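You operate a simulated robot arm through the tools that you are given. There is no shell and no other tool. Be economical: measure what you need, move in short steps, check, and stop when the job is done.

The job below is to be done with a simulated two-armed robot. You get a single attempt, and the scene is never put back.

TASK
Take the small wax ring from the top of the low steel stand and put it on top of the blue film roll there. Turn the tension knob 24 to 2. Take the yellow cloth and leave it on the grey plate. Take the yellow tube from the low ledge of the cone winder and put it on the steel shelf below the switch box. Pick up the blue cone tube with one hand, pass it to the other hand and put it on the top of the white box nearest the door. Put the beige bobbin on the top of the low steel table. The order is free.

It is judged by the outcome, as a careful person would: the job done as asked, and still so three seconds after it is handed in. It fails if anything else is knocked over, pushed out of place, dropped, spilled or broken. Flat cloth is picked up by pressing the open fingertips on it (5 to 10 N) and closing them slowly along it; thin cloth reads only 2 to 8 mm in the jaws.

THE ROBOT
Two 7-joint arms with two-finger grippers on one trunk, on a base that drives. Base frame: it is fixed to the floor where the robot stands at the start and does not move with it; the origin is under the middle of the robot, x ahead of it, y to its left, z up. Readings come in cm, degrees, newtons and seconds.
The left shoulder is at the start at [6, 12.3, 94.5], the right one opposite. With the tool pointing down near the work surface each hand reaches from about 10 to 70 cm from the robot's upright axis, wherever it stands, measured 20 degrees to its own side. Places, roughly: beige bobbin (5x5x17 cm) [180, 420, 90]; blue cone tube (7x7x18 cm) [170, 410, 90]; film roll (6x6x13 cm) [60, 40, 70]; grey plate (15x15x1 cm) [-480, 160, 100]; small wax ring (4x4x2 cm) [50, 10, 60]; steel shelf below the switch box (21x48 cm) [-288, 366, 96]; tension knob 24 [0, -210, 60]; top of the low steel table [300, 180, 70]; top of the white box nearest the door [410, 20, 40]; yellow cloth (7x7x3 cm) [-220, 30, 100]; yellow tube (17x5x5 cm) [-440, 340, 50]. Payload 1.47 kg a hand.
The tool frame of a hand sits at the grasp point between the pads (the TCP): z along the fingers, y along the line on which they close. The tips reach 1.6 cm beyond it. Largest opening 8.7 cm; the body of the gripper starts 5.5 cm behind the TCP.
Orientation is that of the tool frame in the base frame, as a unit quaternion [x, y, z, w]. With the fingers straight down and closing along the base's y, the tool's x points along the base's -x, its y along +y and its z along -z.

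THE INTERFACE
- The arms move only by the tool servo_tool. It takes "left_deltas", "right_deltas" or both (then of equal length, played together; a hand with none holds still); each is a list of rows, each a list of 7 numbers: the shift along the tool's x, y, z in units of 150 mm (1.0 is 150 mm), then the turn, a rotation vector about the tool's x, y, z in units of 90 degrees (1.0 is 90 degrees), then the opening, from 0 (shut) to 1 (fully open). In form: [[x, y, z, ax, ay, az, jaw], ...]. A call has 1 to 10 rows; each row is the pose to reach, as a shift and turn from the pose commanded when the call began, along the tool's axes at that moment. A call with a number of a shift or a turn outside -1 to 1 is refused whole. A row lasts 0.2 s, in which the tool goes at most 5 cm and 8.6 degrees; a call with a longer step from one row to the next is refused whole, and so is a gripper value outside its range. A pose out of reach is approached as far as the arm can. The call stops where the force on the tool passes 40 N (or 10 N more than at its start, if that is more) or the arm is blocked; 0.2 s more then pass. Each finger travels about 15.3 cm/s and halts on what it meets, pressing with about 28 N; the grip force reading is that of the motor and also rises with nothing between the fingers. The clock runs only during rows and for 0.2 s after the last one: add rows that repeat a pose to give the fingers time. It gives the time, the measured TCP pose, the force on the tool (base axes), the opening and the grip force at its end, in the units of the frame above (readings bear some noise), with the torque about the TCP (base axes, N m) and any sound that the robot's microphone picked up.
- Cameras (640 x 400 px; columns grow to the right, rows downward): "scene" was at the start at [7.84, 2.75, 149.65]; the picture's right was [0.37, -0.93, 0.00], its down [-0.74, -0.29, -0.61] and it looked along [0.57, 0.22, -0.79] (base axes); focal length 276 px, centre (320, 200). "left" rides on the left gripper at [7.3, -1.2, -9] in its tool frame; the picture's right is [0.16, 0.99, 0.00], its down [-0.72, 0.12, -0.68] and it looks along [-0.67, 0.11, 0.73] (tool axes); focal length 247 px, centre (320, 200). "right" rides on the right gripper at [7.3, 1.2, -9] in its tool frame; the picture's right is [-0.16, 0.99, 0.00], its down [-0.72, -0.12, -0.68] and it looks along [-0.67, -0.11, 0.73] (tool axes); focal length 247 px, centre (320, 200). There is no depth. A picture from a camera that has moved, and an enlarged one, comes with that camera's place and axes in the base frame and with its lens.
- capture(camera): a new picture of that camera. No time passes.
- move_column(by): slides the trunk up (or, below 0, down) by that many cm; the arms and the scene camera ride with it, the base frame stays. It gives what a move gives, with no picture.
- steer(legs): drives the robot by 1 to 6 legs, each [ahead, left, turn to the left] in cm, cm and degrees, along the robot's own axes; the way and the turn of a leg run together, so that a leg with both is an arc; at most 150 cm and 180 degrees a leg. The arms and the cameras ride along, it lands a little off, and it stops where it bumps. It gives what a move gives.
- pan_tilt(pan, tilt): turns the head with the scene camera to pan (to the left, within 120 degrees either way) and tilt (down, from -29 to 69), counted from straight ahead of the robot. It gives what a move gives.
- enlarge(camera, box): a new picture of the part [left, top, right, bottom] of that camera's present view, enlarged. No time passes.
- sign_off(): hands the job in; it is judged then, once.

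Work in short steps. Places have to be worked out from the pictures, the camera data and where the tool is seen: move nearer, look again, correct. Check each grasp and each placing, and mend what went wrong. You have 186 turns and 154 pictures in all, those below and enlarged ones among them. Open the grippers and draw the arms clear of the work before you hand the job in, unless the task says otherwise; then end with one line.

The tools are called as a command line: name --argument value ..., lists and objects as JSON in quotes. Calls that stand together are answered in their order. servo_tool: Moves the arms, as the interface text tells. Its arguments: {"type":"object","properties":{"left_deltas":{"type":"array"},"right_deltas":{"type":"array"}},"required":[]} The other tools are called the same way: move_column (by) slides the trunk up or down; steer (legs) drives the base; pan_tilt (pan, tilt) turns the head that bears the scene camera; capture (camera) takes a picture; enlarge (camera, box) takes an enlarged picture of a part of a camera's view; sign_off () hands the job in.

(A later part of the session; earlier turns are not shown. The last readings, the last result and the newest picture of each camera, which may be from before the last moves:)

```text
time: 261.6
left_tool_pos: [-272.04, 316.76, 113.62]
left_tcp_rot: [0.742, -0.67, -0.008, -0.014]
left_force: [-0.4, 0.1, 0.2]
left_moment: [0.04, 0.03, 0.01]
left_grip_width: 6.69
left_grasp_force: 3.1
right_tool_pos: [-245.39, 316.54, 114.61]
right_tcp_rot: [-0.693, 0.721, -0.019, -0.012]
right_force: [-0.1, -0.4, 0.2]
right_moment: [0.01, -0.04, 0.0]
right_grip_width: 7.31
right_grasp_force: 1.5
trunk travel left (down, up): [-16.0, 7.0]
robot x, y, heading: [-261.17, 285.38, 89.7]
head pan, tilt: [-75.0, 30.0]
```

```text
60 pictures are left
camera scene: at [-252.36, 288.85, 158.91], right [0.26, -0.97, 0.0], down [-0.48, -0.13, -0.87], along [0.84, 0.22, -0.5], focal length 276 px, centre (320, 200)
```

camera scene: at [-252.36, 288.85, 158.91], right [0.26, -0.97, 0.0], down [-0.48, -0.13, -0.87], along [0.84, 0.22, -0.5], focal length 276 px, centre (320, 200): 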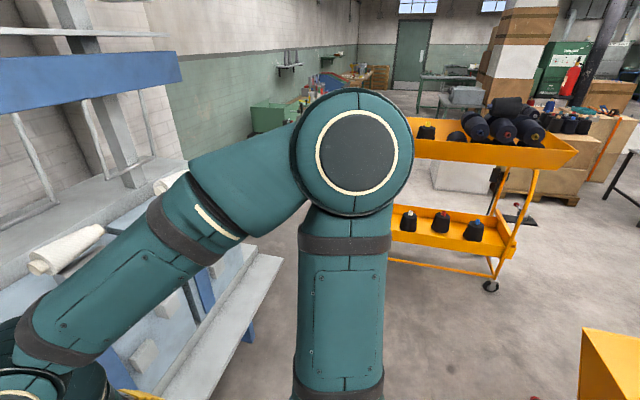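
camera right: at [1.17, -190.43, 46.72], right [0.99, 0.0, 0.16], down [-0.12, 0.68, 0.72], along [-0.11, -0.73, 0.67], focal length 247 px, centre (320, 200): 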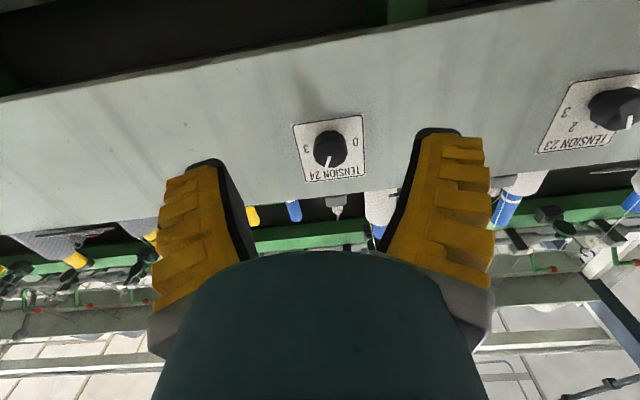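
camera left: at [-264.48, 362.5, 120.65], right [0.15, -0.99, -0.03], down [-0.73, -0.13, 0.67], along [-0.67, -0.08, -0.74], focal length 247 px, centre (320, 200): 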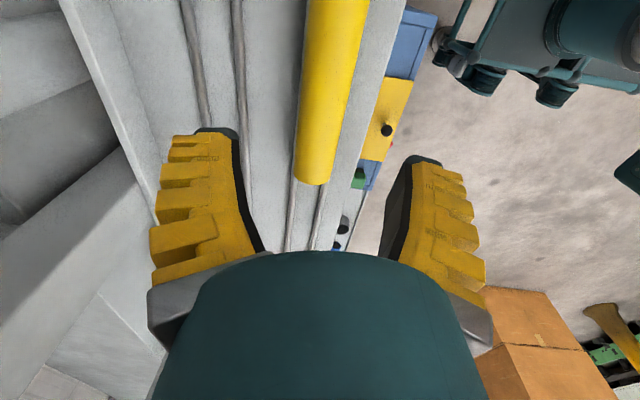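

The cart spans about x -107 to -40, y 200 to 295, and the wall bench seems to end at x ≈ -142. I strafe right along y ≈ 288 to x ≈ -170 and look again.

steer --legs '[[3, 0, 0], [0, -88, 0]]'

pan_tilt --pan -105 --tilt 40

capture --camera "scene"

pan_tilt --pan -30 --tilt 40

capture --camera "scene"

```text
time: 270.1
left_tool_pos: [-184.19, 318.89, 113.64]
left_tcp_rot: [0.737, -0.675, -0.007, -0.014]
left_force: [0.0, -0.4, 0.7]
left_moment: [0.0, 0.02, 0.0]
left_grip_width: 6.68
left_grasp_force: 3.1
right_tool_pos: [-157.36, 318.62, 114.61]
right_tcp_rot: [-0.69, 0.723, -0.019, -0.013]
right_force: [0.1, -0.8, -0.3]
right_moment: [0.03, 0.0, 0.0]
right_grip_width: 7.31
right_grasp_force: 2.0
trunk travel left (down, up): [-16.0, 7.0]
robot x, y, heading: [-173.36, 287.43, 89.0]
head pan, tilt: [-75.0, 30.0]
```

```text
time: 271.1
left_tool_pos: [-184.17, 319.0, 113.59]
left_tcp_rot: [0.738, -0.675, -0.007, -0.014]
left_force: [-0.4, 0.5, -1.1]
left_moment: [0.0, -0.03, -0.01]
left_grip_width: 6.68
left_grasp_force: 3.0
right_tool_pos: [-157.6, 318.46, 114.74]
right_tcp_rot: [-0.689, 0.724, -0.019, -0.012]
right_force: [0.0, -0.7, 0.1]
right_moment: [0.03, 0.03, -0.02]
right_grip_width: 7.31
right_grasp_force: 2.5
trunk travel left (down, up): [-16.0, 7.0]
robot x, y, heading: [-173.58, 287.25, 88.9]
head pan, tilt: [-105.0, 40.0]
```

```text
59 pictures are left
camera scene: at [-165.41, 286.28, 157.38], right [-0.27, -0.96, 0.0], down [-0.62, 0.18, -0.77], along [0.74, -0.21, -0.64], focal length 276 px, centre (320, 200)
```

scene: 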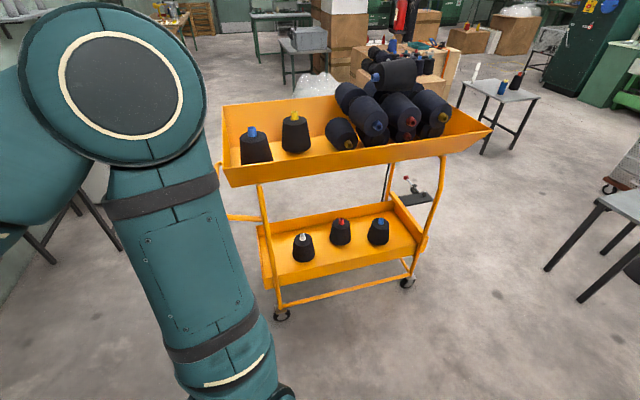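

```text
time: 272.5
left_tool_pos: [-184.27, 319.05, 113.62]
left_tcp_rot: [0.738, -0.675, -0.007, -0.014]
left_force: [0.9, -0.3, 0.0]
left_moment: [0.01, 0.01, 0.02]
left_grip_width: 6.69
left_grasp_force: 3.6
right_tool_pos: [-157.49, 318.47, 114.68]
right_tcp_rot: [-0.689, 0.724, -0.019, -0.013]
right_force: [0.3, -0.3, -1.1]
right_moment: [-0.01, 0.0, -0.02]
right_grip_width: 7.31
right_grasp_force: 2.4
trunk travel left (down, up): [-16.0, 7.0]
robot x, y, heading: [-173.71, 287.25, 89.2]
head pan, tilt: [-30.0, 40.0]
```

```text
58 pictures are left
camera scene: at [-169.22, 295.9, 157.37], right [0.86, -0.51, 0.0], down [-0.33, -0.55, -0.77], along [0.39, 0.66, -0.64], focal length 276 px, centre (320, 200)
```

scene: 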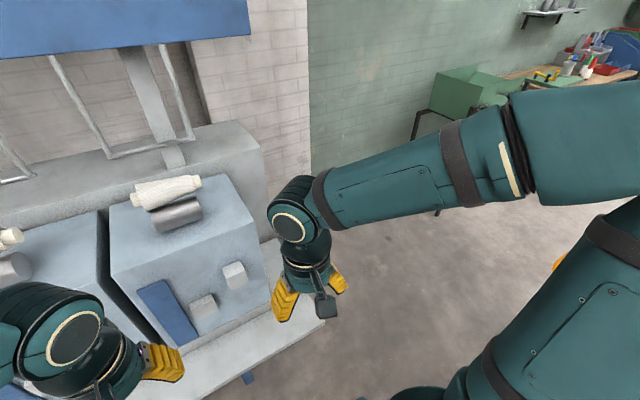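

North of the cart is too narrow, so I go back around its south side: between the two carts at x ≈ -145, then east along y ≈ 145.

steer --legs '[[0, -28, 1], [-71, 0, 0], [-71, 0, 0], [0, -55, 0], [0, -55, 0], [0, -50, 0]]'

pan_tilt --pan -30 --tilt 25

capture --camera "scene"

```text
time: 296.9
left_tool_pos: [2.78, 175.11, 113.58]
left_tcp_rot: [0.741, -0.671, -0.007, -0.014]
left_force: [-0.2, 0.0, 0.5]
left_moment: [-0.02, -0.03, 0.01]
left_grip_width: 6.68
left_grasp_force: 3.5
right_tool_pos: [29.59, 174.8, 114.55]
right_tcp_rot: [-0.692, 0.721, -0.019, -0.013]
right_force: [1.3, 0.6, -0.2]
right_moment: [0.01, 0.0, -0.02]
right_grip_width: 7.33
right_grasp_force: 2.4
trunk travel left (down, up): [-16.0, 7.0]
robot x, y, heading: [13.9, 143.37, 89.6]
head pan, tilt: [-30.0, 40.0]
```

```text
time: 297.6
left_tool_pos: [2.77, 175.13, 113.44]
left_tcp_rot: [0.741, -0.671, -0.007, -0.013]
left_force: [-0.8, -0.1, -1.0]
left_moment: [-0.03, 0.03, 0.03]
left_grip_width: 6.71
left_grasp_force: 3.1
right_tool_pos: [29.52, 174.93, 114.58]
right_tcp_rot: [-0.693, 0.721, -0.02, -0.012]
right_force: [0.1, -0.7, -0.3]
right_moment: [0.0, -0.01, -0.01]
right_grip_width: 7.3
right_grasp_force: 2.1
trunk travel left (down, up): [-16.0, 7.0]
robot x, y, heading: [13.72, 143.8, 89.6]
head pan, tilt: [-30.0, 25.0]
```

```text
57 pictures are left
camera scene: at [18.36, 152.79, 159.7], right [0.86, -0.51, 0.0], down [-0.21, -0.37, -0.91], along [0.46, 0.78, -0.42], focal length 276 px, centre (320, 200)
```

scene: 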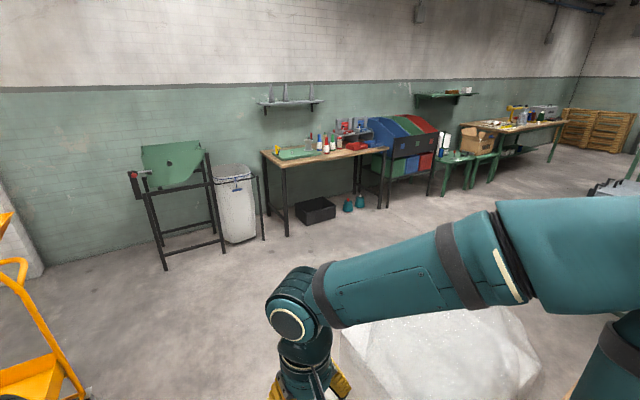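

The work bench stands at x 115 to 260 with its front edge at y ≈ 389. I drive north at x ≈ 25, then east along y ≈ 321, and approach the bench.

steer --legs '[[0, -11, 0.4], [90, 0, 0], [87, 0, 0], [0, -70, 0], [0, -68, 0], [20, 0, 0]]'

pan_tilt --pan 0 --tilt 40

capture --camera "scene"

```text
time: 321.1
left_tool_pos: [146.63, 376.5, 113.49]
left_tcp_rot: [0.755, -0.656, -0.009, -0.014]
left_force: [-0.2, -0.9, -0.3]
left_moment: [0.0, 0.04, 0.02]
left_grip_width: 6.69
left_grasp_force: 2.9
right_tool_pos: [173.34, 377.42, 114.76]
right_tcp_rot: [0.707, -0.707, 0.019, 0.012]
right_force: [0.5, 0.3, 0.0]
right_moment: [-0.03, -0.03, 0.04]
right_grip_width: 7.3
right_grasp_force: 2.5
trunk travel left (down, up): [-16.0, 7.0]
robot x, y, heading: [159.21, 345.87, 91.8]
head pan, tilt: [-30.0, 25.0]
```

```text
time: 322.1
left_tool_pos: [146.61, 376.37, 113.48]
left_tcp_rot: [0.755, -0.656, -0.008, -0.013]
left_force: [-0.5, -0.3, -0.3]
left_moment: [0.0, 0.0, 0.0]
left_grip_width: 6.7
left_grasp_force: 3.2
right_tool_pos: [173.41, 377.37, 114.53]
right_tcp_rot: [-0.707, 0.707, -0.019, -0.011]
right_force: [-0.7, -1.1, -0.9]
right_moment: [0.03, -0.01, -0.01]
right_grip_width: 7.32
right_grasp_force: 3.0
trunk travel left (down, up): [-16.0, 7.0]
robot x, y, heading: [159.0, 345.81, 91.9]
head pan, tilt: [0.0, 40.0]
```

```text
56 pictures are left
camera scene: at [158.5, 355.17, 157.37], right [1.0, 0.03, 0.0], down [0.02, -0.64, -0.77], along [-0.03, 0.77, -0.64], focal length 276 px, centre (320, 200)
```

scene: 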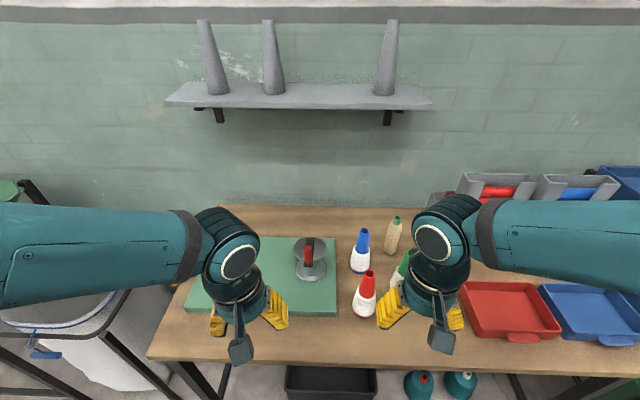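

I see several cones on the bench: one with a blue top, a red one, a green one and the beige bobbin. I zoom in.

enlarge --camera "scene" --box '[280, 180, 480, 330]'

```text
2.67 times, centred on (380, 255) of scene
camera zoom: at [158.5, 355.17, 157.37], right [1.0, 0.03, 0.0], down [0.02, -0.64, -0.77], along [-0.03, 0.77, -0.64], focal length 737 px, centre (160, 53)
```

zoom: 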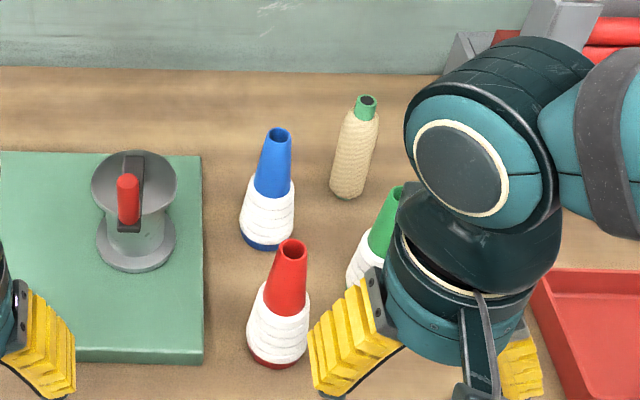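

The blue cone tube stands at [169.4, 411.5], base z 81 and top 99, with the beige bobbin at [180.3, 419], top 98. I drive 11 cm closer and straighten the right hand's small tilt while moving it toward the cone.

steer --legs '[[11, 0, -1.8]]'

servo_tool --right_deltas '[[-0.2, 0.05, 0, -0.003, -0.014, 0, 0.8], [-0.45, 0.12, 0, -0.006, -0.028, 0, 0.8], [-0.7, 0.2, 0, -0.006, -0.028, 0, 0.8], [-1.0, 0.25, 0, -0.006, -0.028, 0, 0.75]]'

capture --camera "right"

```text
time: 323.3
left_tool_pos: [147.45, 387.69, 113.51]
left_tcp_rot: [0.744, -0.668, -0.007, -0.013]
left_force: [-0.1, 0.9, 0.0]
left_moment: [0.01, 0.01, 0.0]
left_grip_width: 6.71
left_grasp_force: 2.8
right_tool_pos: [174.16, 387.53, 114.73]
right_tcp_rot: [-0.696, 0.718, -0.02, -0.014]
right_force: [-0.3, 0.8, -0.3]
right_moment: [-0.05, -0.01, -0.02]
right_grip_width: 7.3
right_grasp_force: 2.6
trunk travel left (down, up): [-16.0, 7.0]
robot x, y, heading: [158.83, 356.42, 90.0]
head pan, tilt: [0.0, 40.0]
```

```text
time: 324.3
left_tool_pos: [147.48, 387.76, 113.48]
left_tcp_rot: [0.744, -0.668, -0.007, -0.014]
left_force: [0.4, -0.3, -0.4]
left_moment: [-0.02, 0.03, -0.02]
left_grip_width: 6.69
left_grasp_force: 3.3
right_tool_pos: [170.96, 402.7, 113.7]
right_tcp_rot: [-0.696, 0.718, -0.001, 0.0]
right_force: [0.7, -0.3, 0.8]
right_moment: [-0.04, -0.02, -0.05]
right_grip_width: 6.94
right_grasp_force: 3.3
trunk travel left (down, up): [-16.0, 7.0]
robot x, y, heading: [158.82, 356.56, 90.1]
head pan, tilt: [0.0, 40.0]
```

```text
54 pictures are left
camera right: at [169.53, 395.39, 122.83], right [-0.98, 0.19, 0.0], down [0.14, 0.72, 0.68], along [0.13, 0.67, -0.73], focal length 247 px, centre (320, 200)
```

right: 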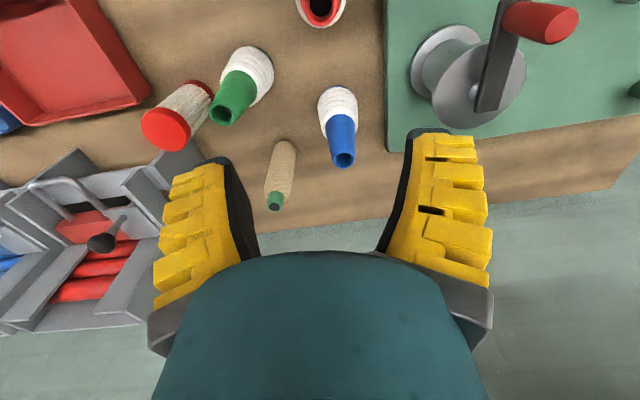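

The cone's top is at [170.0, 411.6]. I move above it and descend to z ≈ 102, then check.

servo_tool --right_deltas '[[-0.2, 0.03, 0, 0, 0, 0, 0.75], [-0.4, 0.06, 0, 0, 0, 0, 0.75], [-0.591, 0.085, 0, 0, 0, 0, 0.75], [-0.591, 0.085, 0.25, 0, 0, 0, 0.75], [-0.591, 0.085, 0.5, 0, 0, 0, 0.75], [-0.591, 0.085, 0.75, 0, 0, 0, 0.75]]'

capture --camera "right"

```text
time: 325.7
left_tool_pos: [147.5, 387.6, 113.57]
left_tcp_rot: [0.744, -0.668, -0.008, -0.013]
left_force: [0.2, -0.6, -0.4]
left_moment: [-0.02, -0.04, 0.0]
left_grip_width: 6.7
left_grasp_force: 3.5
right_tool_pos: [170.11, 411.69, 102.67]
right_tcp_rot: [-0.697, 0.717, -0.001, 0.001]
right_force: [0.0, -0.5, 0.1]
right_moment: [0.03, -0.04, 0.01]
right_grip_width: 6.92
right_grasp_force: 3.4
trunk travel left (down, up): [-16.0, 7.0]
robot x, y, heading: [158.51, 356.3, 90.3]
head pan, tilt: [0.0, 40.0]
```

```text
53 pictures are left
camera right: at [168.56, 404.32, 111.64], right [-0.98, 0.19, 0.0], down [0.14, 0.72, 0.68], along [0.13, 0.67, -0.73], focal length 247 px, centre (320, 200)
```

right: 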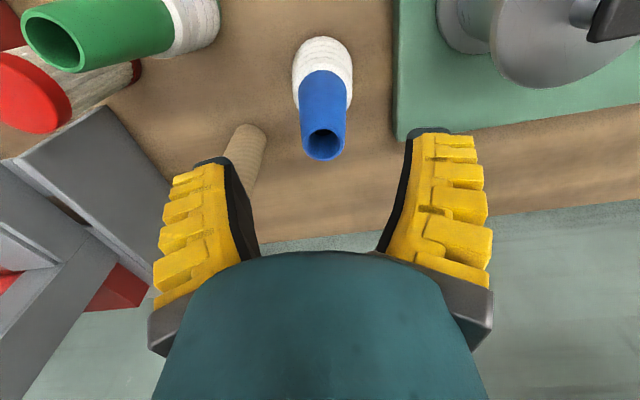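

The cone top is confirmed at about [170.1, 412, 98.8]. I go down to z ≈ 94.3 and close on the blue part.

servo_tool --right_deltas '[[-0.02, 0, 0.2, 0, 0, 0, 0.72], [-0.02, 0, 0.4, 0, 0, 0, 0.7], [-0.02, 0, 0.56, 0, 0, 0, 0.7], [-0.02, 0, 0.56, 0, 0, 0, 0.5], [-0.02, 0, 0.56, 0, 0, 0, 0.35], [-0.02, 0, 0.56, 0, 0, 0, 0.22], [-0.02, 0, 0.56, 0, 0, 0, 0.22]]'

capture --camera "right"

```text
time: 327.3
left_tool_pos: [147.46, 387.57, 113.53]
left_tcp_rot: [0.743, -0.669, -0.008, -0.013]
left_force: [0.0, 0.6, 0.3]
left_moment: [-0.03, 0.04, -0.01]
left_grip_width: 6.7
left_grasp_force: 3.3
right_tool_pos: [170.0, 412.01, 94.35]
right_tcp_rot: [-0.696, 0.718, 0.0, 0.001]
right_force: [0.3, 2.0, 8.1]
right_moment: [0.7, 0.0, -0.02]
right_grip_width: 3.0
right_grasp_force: 28.1
trunk travel left (down, up): [-16.0, 7.0]
robot x, y, heading: [158.44, 356.33, 90.0]
head pan, tilt: [0.0, 40.0]
```

```text
52 pictures are left
camera right: at [168.49, 404.6, 103.34], right [-0.98, 0.19, 0.0], down [0.14, 0.72, 0.68], along [0.13, 0.67, -0.73], focal length 247 px, centre (320, 200)
```

right: 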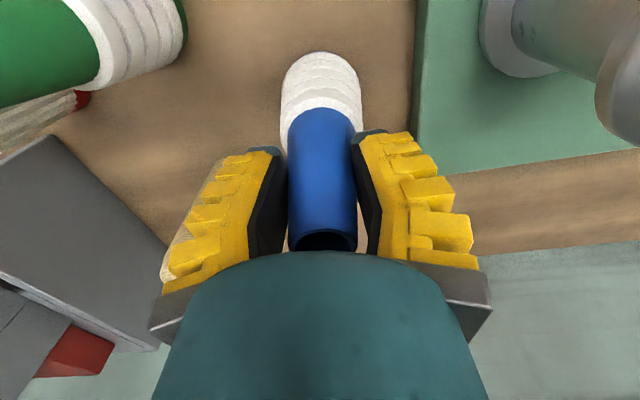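

The blue tube is gripped, so I lift it straight up.

servo_tool --right_deltas '[[0, 0, -0.1, 0, 0, 0, 0.2], [0, 0, -0.4, 0, 0, 0, 0.2], [0, 0, -0.7, 0, 0, 0, 0.2], [0, 0, -1.0, 0, 0, 0, 0.2]]'

servo_tool --right_deltas '[[0.2, 0, -0.3, 0, 0, 0, 0.2], [0.4, 0.1, -0.55, 0, 0, 0, 0.2], [0.7, 0.2, -0.55, 0, 0, 0, 0.2], [0.85, 0.3, -0.55, 0, 0, 0, 0.2]]'

capture --camera "scene"

```text
time: 328.3
left_tool_pos: [147.49, 387.35, 113.53]
left_tcp_rot: [0.743, -0.669, -0.008, -0.014]
left_force: [0.5, 0.1, -0.7]
left_moment: [0.01, -0.01, -0.02]
left_grip_width: 6.71
left_grasp_force: 3.3
right_tool_pos: [169.93, 411.75, 109.3]
right_tcp_rot: [-0.695, 0.719, 0.0, 0.001]
right_force: [0.1, 0.4, -0.7]
right_moment: [0.0, -0.02, -0.01]
right_grip_width: 2.38
right_grasp_force: 27.9
trunk travel left (down, up): [-16.0, 7.0]
robot x, y, heading: [158.94, 356.29, 90.0]
head pan, tilt: [0.0, 40.0]
```

```text
refused: row 1 steps farther than a row can; nothing moved
```

```text
51 pictures are left
camera scene: at [158.62, 365.82, 157.38], right [1.0, 0.0, 0.0], down [0.0, -0.64, -0.77], along [0.0, 0.77, -0.64], focal length 276 px, centre (320, 200)
```

scene: 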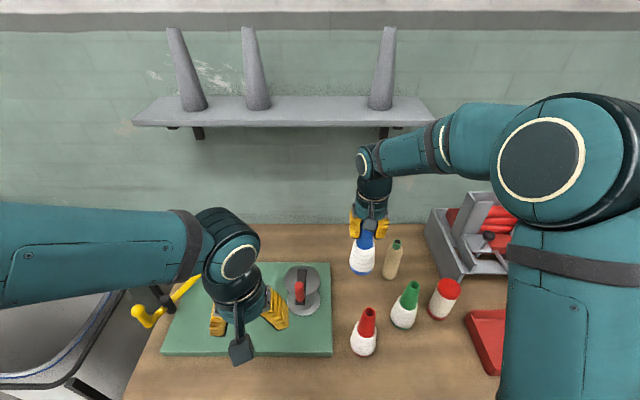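

I zoom in to see whether the cone really came up with the hand.

enlarge --camera "scene" --box '[310, 150, 430, 290]'

```text
2.86 times, centred on (370, 220) of scene
camera zoom: at [158.62, 365.82, 157.38], right [1.0, 0.0, 0.0], down [0.0, -0.64, -0.77], along [0.0, 0.77, -0.64], focal length 789 px, centre (177, 143)
```

zoom: 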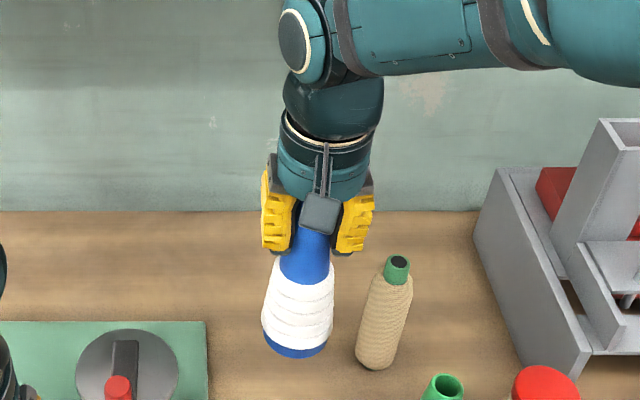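

The cone is lifted but slid a little in the grip, so I move slowly. I bring it gently toward the middle and a bit higher for the handover.

servo_tool --right_deltas '[[0.02, 0.03, -0.02, 0, 0, 0, 0.1], [0.06, 0.08, -0.06, 0, 0, 0, 0.1], [0.12, 0.15, -0.11, 0, 0, 0, 0.1], [0.18, 0.23, -0.16, 0, 0, 0, 0.1], [0.25, 0.31, -0.21, 0, 0, 0, 0.1], [0.32, 0.39, -0.27, 0, 0, 0, 0.1], [0.39, 0.47, -0.33, 0, 0, 0, 0.1], [0.46, 0.55, -0.39, 0, 0, 0, 0.1], [0.51, 0.61, -0.43, 0, 0, 0, 0.1], [0.54, 0.65, -0.45, 0, 0, 0, 0.1]]'

enlarge --camera "scene" --box '[250, 150, 410, 320]'

```text
time: 330.5
left_tool_pos: [147.51, 387.47, 113.53]
left_tcp_rot: [0.744, -0.668, -0.008, -0.014]
left_force: [-0.8, 0.2, -0.8]
left_moment: [-0.01, -0.01, 0.0]
left_grip_width: 6.7
left_grasp_force: 2.5
right_tool_pos: [159.84, 403.85, 116.0]
right_tcp_rot: [-0.696, 0.718, -0.001, 0.0]
right_force: [-0.4, 0.1, -0.6]
right_moment: [-0.01, -0.02, -0.01]
right_grip_width: 2.41
right_grasp_force: 27.9
trunk travel left (down, up): [-16.0, 7.0]
robot x, y, heading: [159.18, 356.28, 90.1]
head pan, tilt: [0.0, 40.0]
```

```text
2.35 times, centred on (330, 235) of scene
camera zoom: at [158.6, 365.9, 157.37], right [1.0, 0.0, 0.0], down [0.0, -0.64, -0.77], along [0.0, 0.77, -0.64], focal length 650 px, centre (296, 118)
```

zoom: 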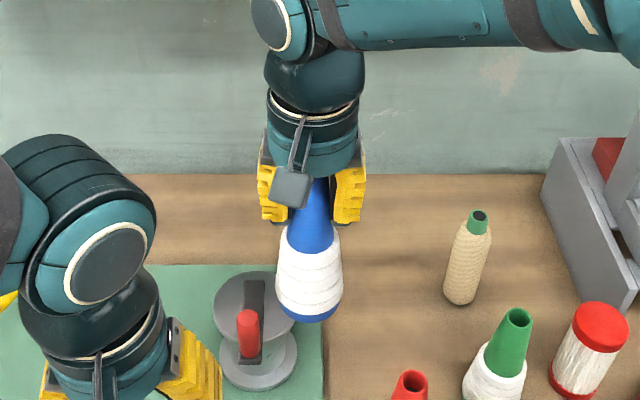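

The grip is steady now. I move the cone further ahead with the right hand while the left hand pitches forward for a horizontal approach from behind.

servo_tool --right_deltas '[[-0.03, 0.01, 0, 0, 0, 0, 0.1], [-0.09, 0.03, 0, 0, 0, 0, 0.1], [-0.16, 0.05, 0, 0, 0, 0, 0.1], [-0.24, 0.07, 0, 0, 0, 0, 0.1], [-0.32, 0.08, 0, 0, 0, 0, 0.1], [-0.4, 0.1, 0, 0, 0, 0, 0.1], [-0.48, 0.11, 0, 0, 0, 0, 0.1], [-0.56, 0.13, 0, 0, 0, 0, 0.1], [-0.63, 0.14, 0, 0, 0, 0, 0.1], [-0.66, 0.15, 0, 0, 0, 0, 0.1]]' --left_deltas '[[-0.05, -0.02, -0.01, 0.003, -0.065, 0.006, 1], [-0.11, -0.04, -0.03, 0.007, -0.13, 0.012, 1], [-0.16, -0.07, -0.04, 0.01, -0.194, 0.019, 1], [-0.22, -0.09, -0.06, 0.014, -0.259, 0.025, 1], [-0.27, -0.11, -0.07, 0.017, -0.323, 0.031, 1], [-0.33, -0.14, -0.09, 0.021, -0.388, 0.038, 1], [-0.38, -0.16, -0.1, 0.024, -0.453, 0.044, 1], [-0.44, -0.18, -0.12, 0.028, -0.518, 0.05, 1], [-0.5, -0.2, -0.13, 0.031, -0.582, 0.057, 1], [-0.55, -0.228, -0.147, 0.035, -0.647, 0.063, 1]]'

capture --camera "left"

```text
time: 332.7
left_tool_pos: [152.4, 400.73, 118.7]
left_tcp_rot: [0.614, -0.611, -0.351, -0.356]
left_force: [-0.1, 0.2, 0.2]
left_moment: [0.01, -0.03, 0.0]
left_grip_width: 8.69
left_grasp_force: 0.0
left hand out of reach, approached as far as the arm can: row 4, 5, 6, 7, 8, 9, 10
right_tool_pos: [158.07, 414.0, 115.97]
right_tcp_rot: [-0.696, 0.718, 0.0, 0.001]
right_force: [0.2, -0.2, -0.6]
right_moment: [0.01, 0.03, 0.0]
right_grip_width: 2.42
right_grasp_force: 28.6
trunk travel left (down, up): [-16.0, 7.0]
robot x, y, heading: [158.77, 356.41, 90.0]
head pan, tilt: [0.0, 40.0]
```

```text
48 pictures are left
camera left: at [153.72, 389.33, 117.05], right [-0.99, -0.08, -0.14], down [-0.12, -0.23, 0.97], along [-0.11, 0.97, 0.21], focal length 247 px, centre (320, 200)
```

left: 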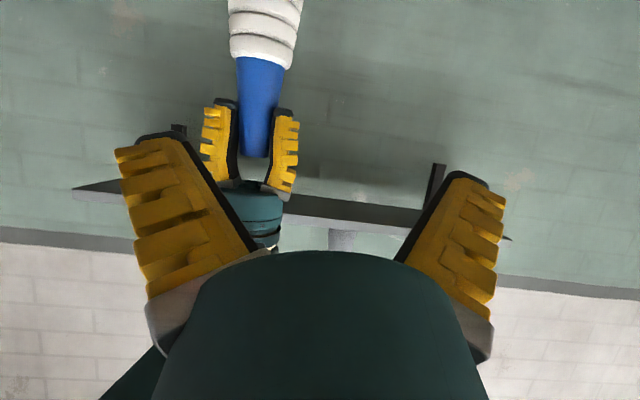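

The left hand points forward and 30° down. I bring it to a pre-approach point behind the yarn part of the cone, below the right fingers.

servo_tool --left_deltas '[[0.05, -0.12, 0.05, 0, 0, 0, 1], [0.12, -0.25, 0.15, 0, 0, 0, 1], [0.2, -0.37, 0.3, 0, 0, 0, 1], [0.277, -0.375, 0.5, 0, 0, 0, 1], [0.277, -0.375, 0.513, 0, 0, 0, 1]]'

capture --camera "left"

capture --camera "scene"

```text
time: 333.9
left_tool_pos: [158.29, 404.95, 111.36]
left_tcp_rot: [0.613, -0.612, -0.351, -0.356]
left_force: [0.7, 0.4, 0.5]
left_moment: [0.0, 0.0, 0.0]
left_grip_width: 8.71
left_grasp_force: 0.1
right_tool_pos: [157.96, 413.85, 115.7]
right_tcp_rot: [-0.695, 0.719, -0.001, 0.001]
right_force: [0.8, -0.4, -0.5]
right_moment: [0.04, 0.01, 0.02]
right_grip_width: 2.41
right_grasp_force: 27.9
trunk travel left (down, up): [-16.0, 7.0]
robot x, y, heading: [158.83, 356.04, 90.1]
head pan, tilt: [0.0, 40.0]
```

```text
47 pictures are left
camera left: at [159.46, 393.66, 109.68], right [-0.99, -0.08, -0.14], down [-0.12, -0.23, 0.97], along [-0.11, 0.97, 0.22], focal length 247 px, centre (320, 200)
```

left: 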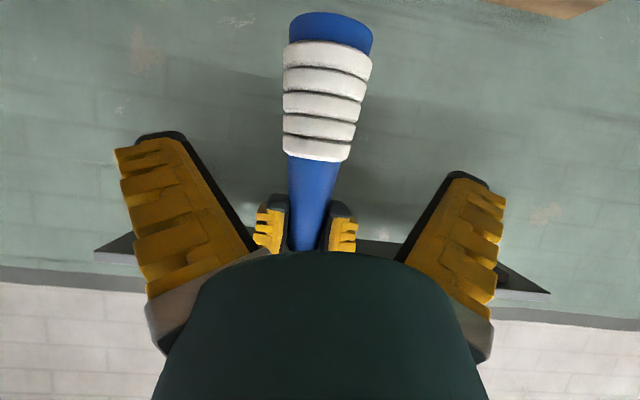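

```text
46 pictures are left
camera scene: at [158.64, 365.84, 157.38], right [1.0, 0.0, 0.0], down [0.0, -0.64, -0.77], along [0.0, 0.77, -0.64], focal length 276 px, centre (320, 200)
```

scene: 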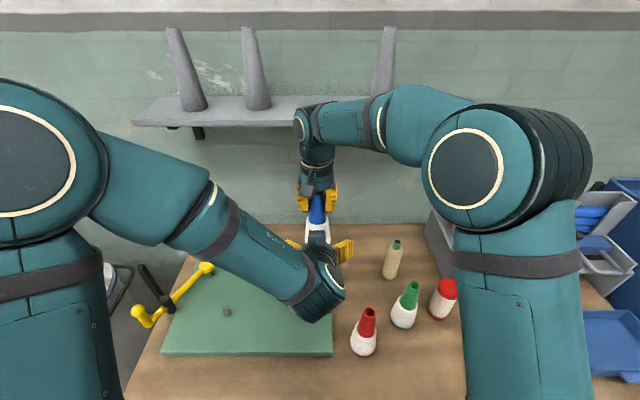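

The yarn part is straight ahead of the left fingers. I advance 10 cm and close gently on it.

servo_tool --left_deltas '[[0, 0.015, 0.15, 0, 0, 0, 1], [0, 0.02, 0.3, 0, 0, 0, 1], [0, 0.02, 0.45, 0, 0, 0, 1], [0, 0.02, 0.58, 0, 0, 0, 1], [0, 0.02, 0.66, 0, 0, 0, 1], [0, 0.02, 0.66, 0, 0, 0, 0.8], [0, 0.02, 0.66, 0, 0, 0, 0.65], [0, 0.02, 0.66, 0, 0, 0, 0.5], [0, 0.02, 0.66, 0, 0, 0, 0.4], [0, 0.02, 0.66, 0, 0, 0, 0.4]]'

capture --camera "left"

```text
time: 336.1
left_tool_pos: [158.01, 413.76, 106.45]
left_tcp_rot: [0.613, -0.613, -0.35, -0.355]
left_force: [1.9, -8.1, 4.6]
left_moment: [0.46, 0.14, -0.07]
left_grip_width: 4.51
left_grasp_force: 28.1
right_tool_pos: [158.08, 414.07, 115.93]
right_tcp_rot: [-0.695, 0.719, 0.0, 0.0]
right_force: [-2.9, 7.7, -3.9]
right_moment: [0.3, 0.05, 0.07]
right_grip_width: 2.38
right_grasp_force: 28.0
trunk travel left (down, up): [-16.0, 7.0]
robot x, y, heading: [158.57, 356.49, 90.2]
head pan, tilt: [0.0, 40.0]
```

```text
45 pictures are left
camera left: at [159.17, 402.45, 104.68], right [-0.99, -0.08, -0.14], down [-0.12, -0.23, 0.97], along [-0.11, 0.97, 0.22], focal length 247 px, centre (320, 200)
```

left: 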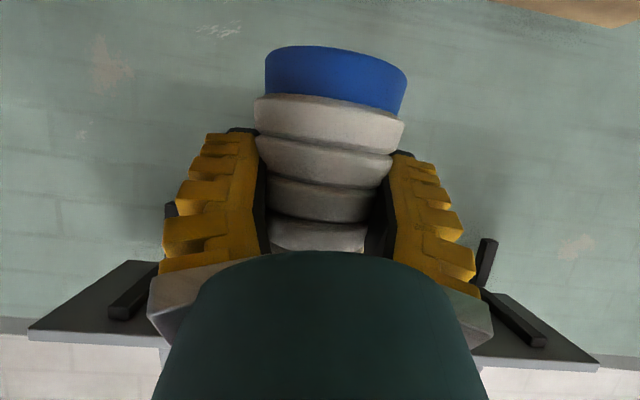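

The left hand holds the yarn part firmly. I open the right hand and raise it clear.

servo_tool --right_deltas '[[0, 0, 0, 0, 0, 0, 0.4], [0, 0, 0, 0, 0, 0, 0.55], [0, 0, 0, 0, 0, 0, 0.7], [0, 0, -0.15, 0, 0, 0, 0.7], [0, 0, -0.4, 0, 0, 0, 0.7], [0, 0, -0.65, 0, 0, 0, 0.7]]'

capture --camera "left"

```text
time: 337.5
left_tool_pos: [157.8, 413.74, 106.38]
left_tcp_rot: [0.613, -0.612, -0.351, -0.356]
left_force: [-0.1, -0.2, 0.6]
left_moment: [-0.01, -0.01, 0.02]
left_grip_width: 4.4
left_grasp_force: 27.8
right_tool_pos: [158.03, 413.81, 125.75]
right_tcp_rot: [-0.696, 0.718, 0.0, 0.001]
right_force: [-0.9, -0.3, 0.8]
right_moment: [0.02, 0.02, 0.03]
right_grip_width: 6.52
right_grasp_force: 3.2
trunk travel left (down, up): [-16.0, 7.0]
robot x, y, heading: [159.08, 356.14, 90.2]
head pan, tilt: [0.0, 40.0]
```

```text
44 pictures are left
camera left: at [159.14, 402.45, 104.68], right [-0.99, -0.08, -0.14], down [-0.12, -0.23, 0.97], along [-0.11, 0.97, 0.22], focal length 247 px, centre (320, 200)
```

left: 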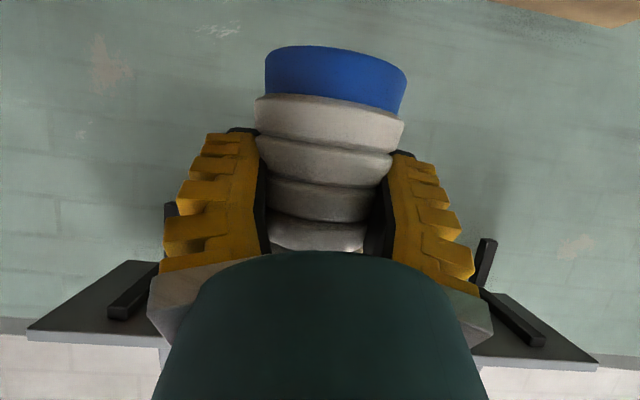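

The left hand now holds the cone alone. I move the right hand over to the beige bobbin at [180.2, 418.3].

servo_tool --right_deltas '[[0, -0.3, 0, 0, 0, 0, 0.75], [0, -0.6, 0, 0, 0, 0, 0.75], [-0.1, -0.9, 0, 0, 0, 0, 0.75]]'

servo_tool --right_deltas '[[-0.1, -0.28, 0.1, 0, 0, 0, 0.75], [-0.24, -0.57, 0.3, 0, 0, 0, 0.75], [-0.24, -0.57, 0.6, 0, 0, 0, 0.75], [-0.24, -0.57, 0.9, 0, 0, 0, 0.75], [-0.24, -0.57, 1.0, 0, 0, 0, 0.75]]'

capture --camera "right"

```text
time: 338.3
left_tool_pos: [158.1, 413.87, 106.24]
left_tcp_rot: [0.613, -0.612, -0.351, -0.356]
left_force: [1.5, 0.0, 0.1]
left_moment: [0.02, -0.01, 0.03]
left_grip_width: 4.38
left_grasp_force: 28.1
right_tool_pos: [171.62, 415.12, 125.6]
right_tcp_rot: [-0.696, 0.718, -0.001, 0.0]
right_force: [-0.2, -0.3, 0.0]
right_moment: [-0.03, -0.02, -0.03]
right_grip_width: 6.93
right_grasp_force: 3.1
trunk travel left (down, up): [-16.0, 7.0]
robot x, y, heading: [158.65, 356.41, 90.2]
head pan, tilt: [0.0, 40.0]
```

```text
refused: row 2 steps farther than a row can; nothing moved
```

```text
43 pictures are left
camera right: at [170.18, 407.71, 134.64], right [-0.98, 0.19, 0.0], down [0.14, 0.72, 0.68], along [0.13, 0.67, -0.73], focal length 247 px, centre (320, 200)
```

right: 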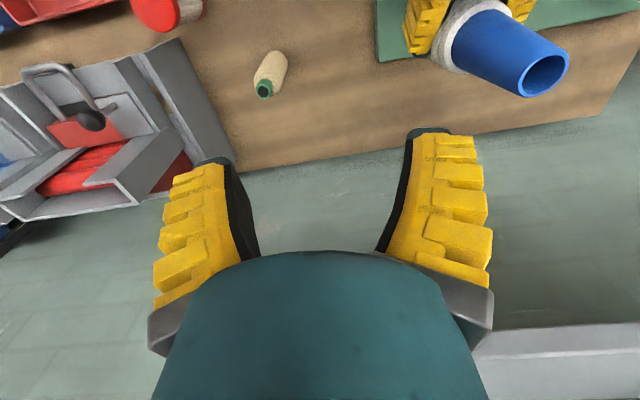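

The bobbin's top is confirmed at [180.4, 418.3, 98]. I move over it and descend.

servo_tool --right_deltas '[[-0.08, -0.2, 0, 0, 0, 0, 0.7], [-0.16, -0.4, 0.1, 0, 0, 0, 0.7], [-0.231, -0.58, 0.25, 0, 0, 0, 0.7], [-0.231, -0.58, 0.5, 0, 0, 0, 0.7], [-0.231, -0.58, 0.75, 0, 0, 0, 0.7], [-0.231, -0.58, 1.0, 0, 0, 0, 0.7]]'

servo_tool --right_deltas '[[0, 0, 0.15, 0, 0, 0, 0.7], [0, 0, 0.35, 0, 0, 0, 0.7], [0, 0, 0.5, 0, 0, 0, 0.7]]'

capture --camera "right"

```text
time: 339.7
left_tool_pos: [157.86, 413.85, 106.38]
left_tcp_rot: [0.613, -0.611, -0.352, -0.356]
left_force: [0.4, 0.4, -1.2]
left_moment: [-0.01, -0.05, 0.01]
left_grip_width: 4.38
left_grasp_force: 27.5
right_tool_pos: [180.43, 418.21, 110.68]
right_tcp_rot: [-0.695, 0.719, 0.0, 0.0]
right_force: [0.4, -0.1, -0.4]
right_moment: [0.02, 0.01, 0.03]
right_grip_width: 6.53
right_grasp_force: 3.2
trunk travel left (down, up): [-16.0, 7.0]
robot x, y, heading: [158.98, 356.45, 90.0]
head pan, tilt: [0.0, 40.0]
```

```text
time: 340.5
left_tool_pos: [158.05, 413.78, 106.37]
left_tcp_rot: [0.613, -0.612, -0.351, -0.356]
left_force: [0.1, 0.6, 0.3]
left_moment: [0.0, -0.02, -0.03]
left_grip_width: 4.4
left_grasp_force: 28.0
right_tool_pos: [180.29, 418.1, 103.24]
right_tcp_rot: [-0.696, 0.718, -0.001, 0.0]
right_force: [0.3, 0.0, -0.1]
right_moment: [-0.01, 0.01, 0.02]
right_grip_width: 6.56
right_grasp_force: 3.0
trunk travel left (down, up): [-16.0, 7.0]
robot x, y, heading: [158.67, 356.42, 90.0]
head pan, tilt: [0.0, 40.0]
```

```text
42 pictures are left
camera right: at [178.82, 410.83, 112.23], right [-0.98, 0.19, 0.0], down [0.14, 0.72, 0.68], along [0.13, 0.67, -0.73], focal length 247 px, centre (320, 200)
```

right: 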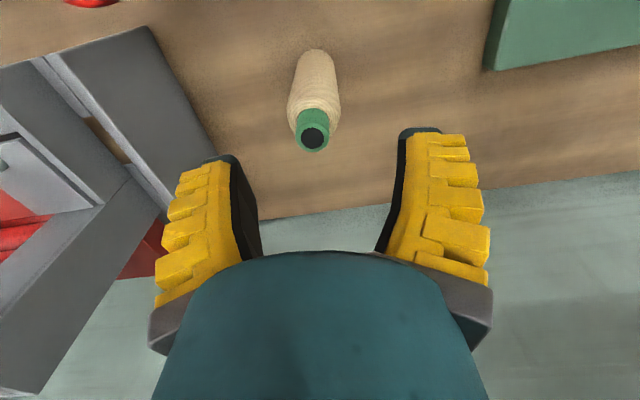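

Nearly aligned; I correct slightly, go down to z ≈ 93.6 and grip the bobbin.

servo_tool --right_deltas '[[-0.02, -0.02, 0.2, 0, 0, 0, 0.68], [-0.02, -0.02, 0.45, 0, 0, 0, 0.65], [-0.02, -0.02, 0.64, 0, 0, 0, 0.65], [-0.02, -0.02, 0.64, 0, 0, 0, 0.5], [-0.02, -0.02, 0.64, 0, 0, 0, 0.35], [-0.02, -0.02, 0.64, 0, 0, 0, 0.2], [-0.02, -0.02, 0.64, 0, 0, 0, 0.15]]'

capture --camera "right"

```text
time: 342.1
left_tool_pos: [157.79, 413.68, 106.42]
left_tcp_rot: [0.613, -0.611, -0.352, -0.356]
left_force: [0.6, -0.2, -0.7]
left_moment: [-0.03, 0.01, -0.03]
left_grip_width: 4.35
left_grasp_force: 28.4
right_tool_pos: [180.58, 418.48, 93.87]
right_tcp_rot: [-0.696, 0.718, 0.0, 0.002]
right_force: [2.7, 0.3, 13.9]
right_moment: [0.13, -0.17, -0.01]
right_grip_width: 2.95
right_grasp_force: 27.8
trunk travel left (down, up): [-16.0, 7.0]
robot x, y, heading: [158.48, 356.62, 90.2]
head pan, tilt: [0.0, 40.0]
```

```text
41 pictures are left
camera right: at [179.16, 411.11, 102.8], right [-0.98, 0.19, 0.0], down [0.14, 0.72, 0.68], along [0.13, 0.67, -0.73], focal length 247 px, centre (320, 200)
```

right: 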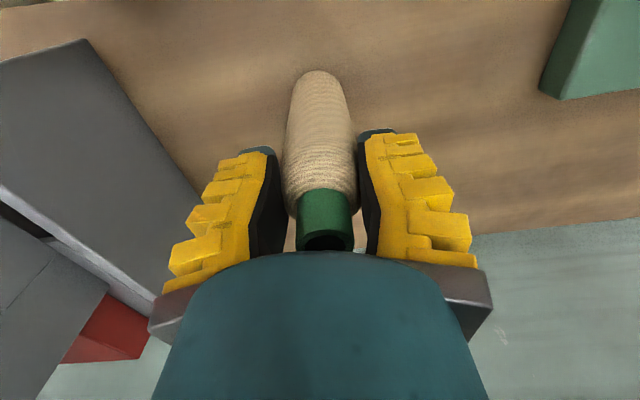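

The bobbin is gripped, and I lift it slowly.

servo_tool --right_deltas '[[0, 0, -0.02, 0, 0, 0, 0.1], [0, 0, -0.07, 0, 0, 0, 0.1], [0, 0, -0.15, 0, 0, 0, 0.1], [0, 0, -0.26, 0, 0, 0, 0.1], [0, 0, -0.39, 0, 0, 0, 0.1], [0, 0, -0.53, 0, 0, 0, 0.1], [0, 0, -0.68, 0, 0, 0, 0.1], [0, 0, -0.82, 0, 0, 0, 0.1], [0, 0, -0.93, 0, 0, 0, 0.1], [0, 0, -1.0, 0, 0, 0, 0.1]]'

capture --camera "scene"

```text
time: 344.3
left_tool_pos: [157.9, 413.82, 106.29]
left_tcp_rot: [0.613, -0.612, -0.351, -0.356]
left_force: [0.4, 0.3, -0.3]
left_moment: [0.01, 0.01, 0.01]
left_grip_width: 4.38
left_grasp_force: 28.1
right_tool_pos: [180.51, 418.54, 108.69]
right_tcp_rot: [-0.696, 0.718, 0.0, 0.001]
right_force: [0.1, 0.3, -1.0]
right_moment: [0.02, -0.01, 0.01]
right_grip_width: 2.58
right_grasp_force: 27.9
trunk travel left (down, up): [-16.0, 7.0]
robot x, y, heading: [158.69, 356.32, 90.2]
head pan, tilt: [0.0, 40.0]
```

```text
40 pictures are left
camera scene: at [158.62, 365.91, 157.37], right [1.0, 0.0, 0.0], down [0.0, -0.64, -0.77], along [0.0, 0.77, -0.64], focal length 276 px, centre (320, 200)
```

scene: 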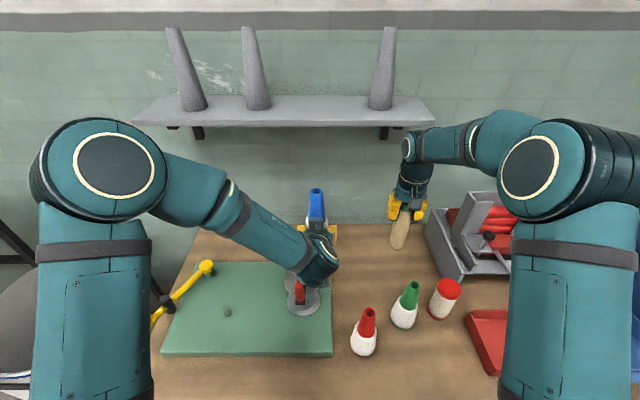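

Both objects are held. I draw both hands back and up slowly, clear of the other cones.

servo_tool --left_deltas '[[0, 0.02, -0.04, 0, 0, 0, 0.35], [0.01, 0.06, -0.12, 0, 0, 0, 0.35], [0.01, 0.1, -0.22, 0, 0, 0, 0.35], [0.02, 0.15, -0.33, 0, 0, 0, 0.35], [0.02, 0.2, -0.44, 0, 0, 0, 0.35], [0.03, 0.25, -0.56, 0, 0, 0, 0.35], [0.03, 0.3, -0.67, 0, 0, 0, 0.35], [0.04, 0.35, -0.78, 0, 0, 0, 0.35], [0.05, 0.38, -0.86, 0, 0, 0, 0.35], [0.05, 0.4, -0.9, 0, 0, 0, 0.35]]' --right_deltas '[[0, 0, -0.1, 0, 0, 0, 0.1], [0, 0, -0.25, 0, 0, 0, 0.1], [0, 0, -0.4, 0, 0, 0, 0.1], [0.05, 0, -0.55, 0, 0, 0, 0.1], [0.15, 0, -0.65, 0, 0, 0, 0.1], [0.3, 0, -0.7, 0, 0, 0, 0.1], [0.45, 0, -0.7, 0, 0, 0, 0.1], [0.6, 0, -0.7, 0, 0, 0, 0.1], [0.75, 0, -0.7, 0, 0, 0, 0.1], [0.85, 0, -0.7, 0, 0, 0, 0.1]]'

steer --legs '[[-30, 0, 0]]'

pan_tilt --pan -95 --tilt 30

capture --camera "scene"

```text
time: 346.5
left_tool_pos: [152.52, 402.95, 112.73]
left_tcp_rot: [0.613, -0.612, -0.351, -0.356]
left_force: [0.7, 0.0, -0.5]
left_moment: [0.0, 0.01, 0.0]
left_grip_width: 4.37
left_grasp_force: 28.2
left hand out of reach, approached as far as the arm can: row 9, 10
right_tool_pos: [180.38, 405.72, 119.21]
right_tcp_rot: [-0.696, 0.718, -0.001, 0.001]
right_force: [-0.1, 0.3, -1.6]
right_moment: [0.03, -0.03, -0.02]
right_grip_width: 2.57
right_grasp_force: 27.7
trunk travel left (down, up): [-16.0, 7.0]
robot x, y, heading: [158.68, 356.4, 90.2]
head pan, tilt: [0.0, 40.0]
```

```text
time: 348.6
left_tool_pos: [152.39, 372.5, 112.74]
left_tcp_rot: [0.615, -0.61, -0.352, -0.355]
left_force: [0.2, 0.0, 0.3]
left_moment: [0.01, 0.02, -0.01]
left_grip_width: 4.33
left_grasp_force: 28.3
right_tool_pos: [180.07, 375.45, 119.11]
right_tcp_rot: [-0.698, 0.716, -0.001, 0.001]
right_force: [1.0, 0.7, -0.9]
right_moment: [0.0, 0.02, 0.0]
right_grip_width: 2.56
right_grasp_force: 28.1
trunk travel left (down, up): [-16.0, 7.0]
robot x, y, heading: [158.8, 326.3, 90.5]
head pan, tilt: [0.0, 40.0]
```

```text
time: 350.3
left_tool_pos: [152.4, 372.51, 112.74]
left_tcp_rot: [0.615, -0.609, -0.353, -0.355]
left_force: [-0.1, 0.3, 0.3]
left_moment: [-0.04, 0.0, -0.01]
left_grip_width: 4.32
left_grasp_force: 28.2
right_tool_pos: [180.14, 375.52, 119.2]
right_tcp_rot: [-0.698, 0.716, -0.001, 0.001]
right_force: [0.6, 0.5, -1.1]
right_moment: [0.0, 0.02, 0.02]
right_grip_width: 2.52
right_grasp_force: 27.9
trunk travel left (down, up): [-16.0, 7.0]
robot x, y, heading: [158.85, 325.83, 90.5]
head pan, tilt: [-95.0, 30.0]
```

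```text
39 pictures are left
camera scene: at [167.78, 326.33, 158.91], right [-0.08, -1.0, 0.0], down [-0.5, 0.04, -0.87], along [0.86, -0.07, -0.5], focal length 276 px, centre (320, 200)
```

scene: 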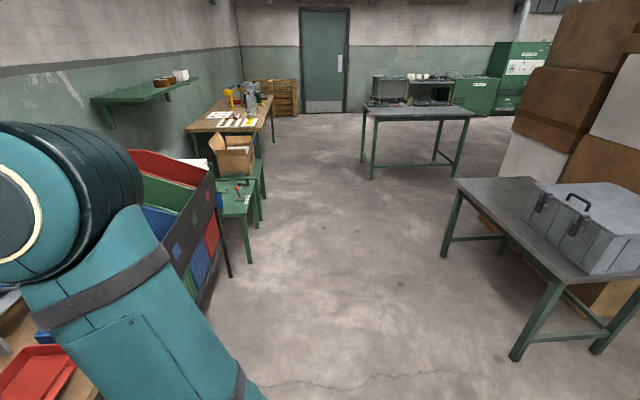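

The low steel table with the toolbox is at x 250 to 342, y 150 to 208, and its far end near (318, 197) is free. I drive there and face it from the north.

steer --legs '[[0, 0, -90.5], [88, -8, 0], [88, -8, 0], [0, 0, -90]]'

pan_tilt --pan 0 --tilt 38

capture --camera "scene"

```text
time: 366.9
left_tool_pos: [342.39, 263.45, 112.69]
left_tcp_rot: [0.614, 0.61, -0.358, 0.35]
left_force: [-0.2, -0.5, -1.1]
left_moment: [0.01, -0.01, 0.06]
left_grip_width: 4.23
left_grasp_force: 28.1
right_tool_pos: [314.46, 261.07, 119.1]
right_tcp_rot: [0.721, 0.693, 0.0, 0.001]
right_force: [0.1, 0.2, -0.2]
right_moment: [0.0, 0.03, 0.01]
right_grip_width: 2.34
right_grasp_force: 28.1
trunk travel left (down, up): [-16.0, 7.0]
robot x, y, heading: [336.48, 310.33, -90.5]
head pan, tilt: [-95.0, 30.0]
```

```text
time: 368.6
left_tool_pos: [342.31, 263.45, 112.76]
left_tcp_rot: [0.615, 0.61, -0.358, 0.349]
left_force: [-0.8, -0.7, -0.2]
left_moment: [-0.03, 0.0, 0.01]
left_grip_width: 4.18
left_grasp_force: 28.1
right_tool_pos: [314.66, 260.95, 119.25]
right_tcp_rot: [0.721, 0.693, 0.0, -0.001]
right_force: [-0.1, -0.3, -1.3]
right_moment: [0.01, 0.02, -0.01]
right_grip_width: 2.35
right_grasp_force: 27.9
trunk travel left (down, up): [-16.0, 7.0]
robot x, y, heading: [336.99, 309.85, -90.6]
head pan, tilt: [0.0, 38.0]
```

```text
38 pictures are left
camera scene: at [336.36, 300.5, 157.67], right [-1.0, 0.01, 0.0], down [0.01, 0.62, -0.79], along [-0.01, -0.79, -0.62], focal length 276 px, centre (320, 200)
```

scene: 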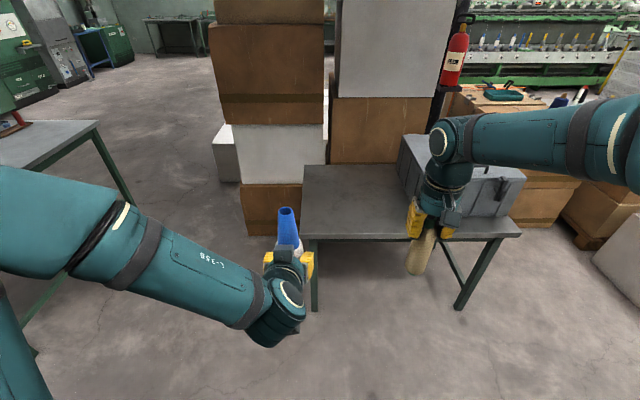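

The free end of the table top is around (320, 200). I drive 53 cm closer.

steer --legs '[[53, 0, 0.5]]'

enlarge --camera "scene" --box '[240, 180, 520, 380]'

capture --camera "right"

```text
time: 371.7
left_tool_pos: [342.14, 211.13, 112.71]
left_tcp_rot: [0.613, 0.611, -0.357, 0.351]
left_force: [0.7, -0.5, -0.5]
left_moment: [0.02, 0.02, 0.02]
left_grip_width: 4.15
left_grasp_force: 28.1
right_tool_pos: [314.33, 208.59, 119.03]
right_tcp_rot: [0.72, 0.693, 0.0, -0.002]
right_force: [0.8, -0.9, -0.6]
right_moment: [0.01, -0.01, 0.02]
right_grip_width: 2.29
right_grasp_force: 27.9
trunk travel left (down, up): [-16.0, 7.0]
robot x, y, heading: [336.14, 257.77, -90.2]
head pan, tilt: [0.0, 38.0]
```

```text
2.00 times, centred on (380, 280) of scene
camera zoom: at [336.03, 248.25, 157.67], right [-1.0, 0.01, 0.0], down [0.0, 0.62, -0.79], along [0.0, -0.79, -0.62], focal length 552 px, centre (200, 40)
```

zoom: 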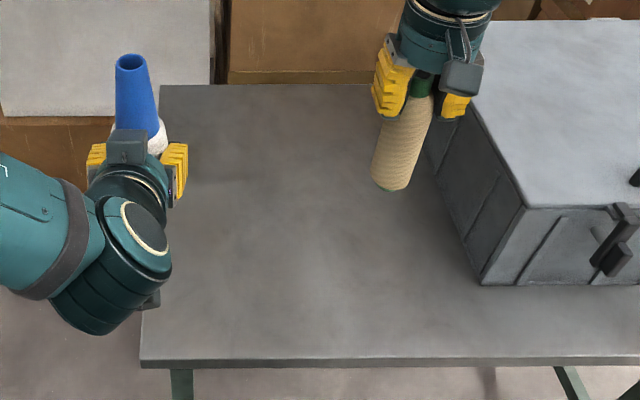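

```text
36 pictures are left
camera right: at [315.72, 215.82, 128.12], right [0.98, -0.2, 0.0], down [-0.14, -0.72, 0.68], along [-0.13, -0.67, -0.73], focal length 247 px, centre (320, 200)
```

right: 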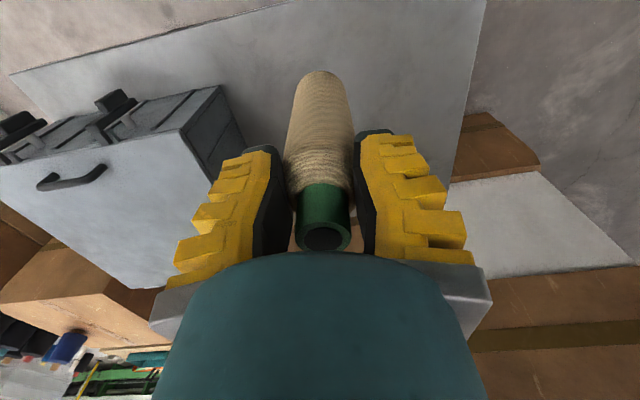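

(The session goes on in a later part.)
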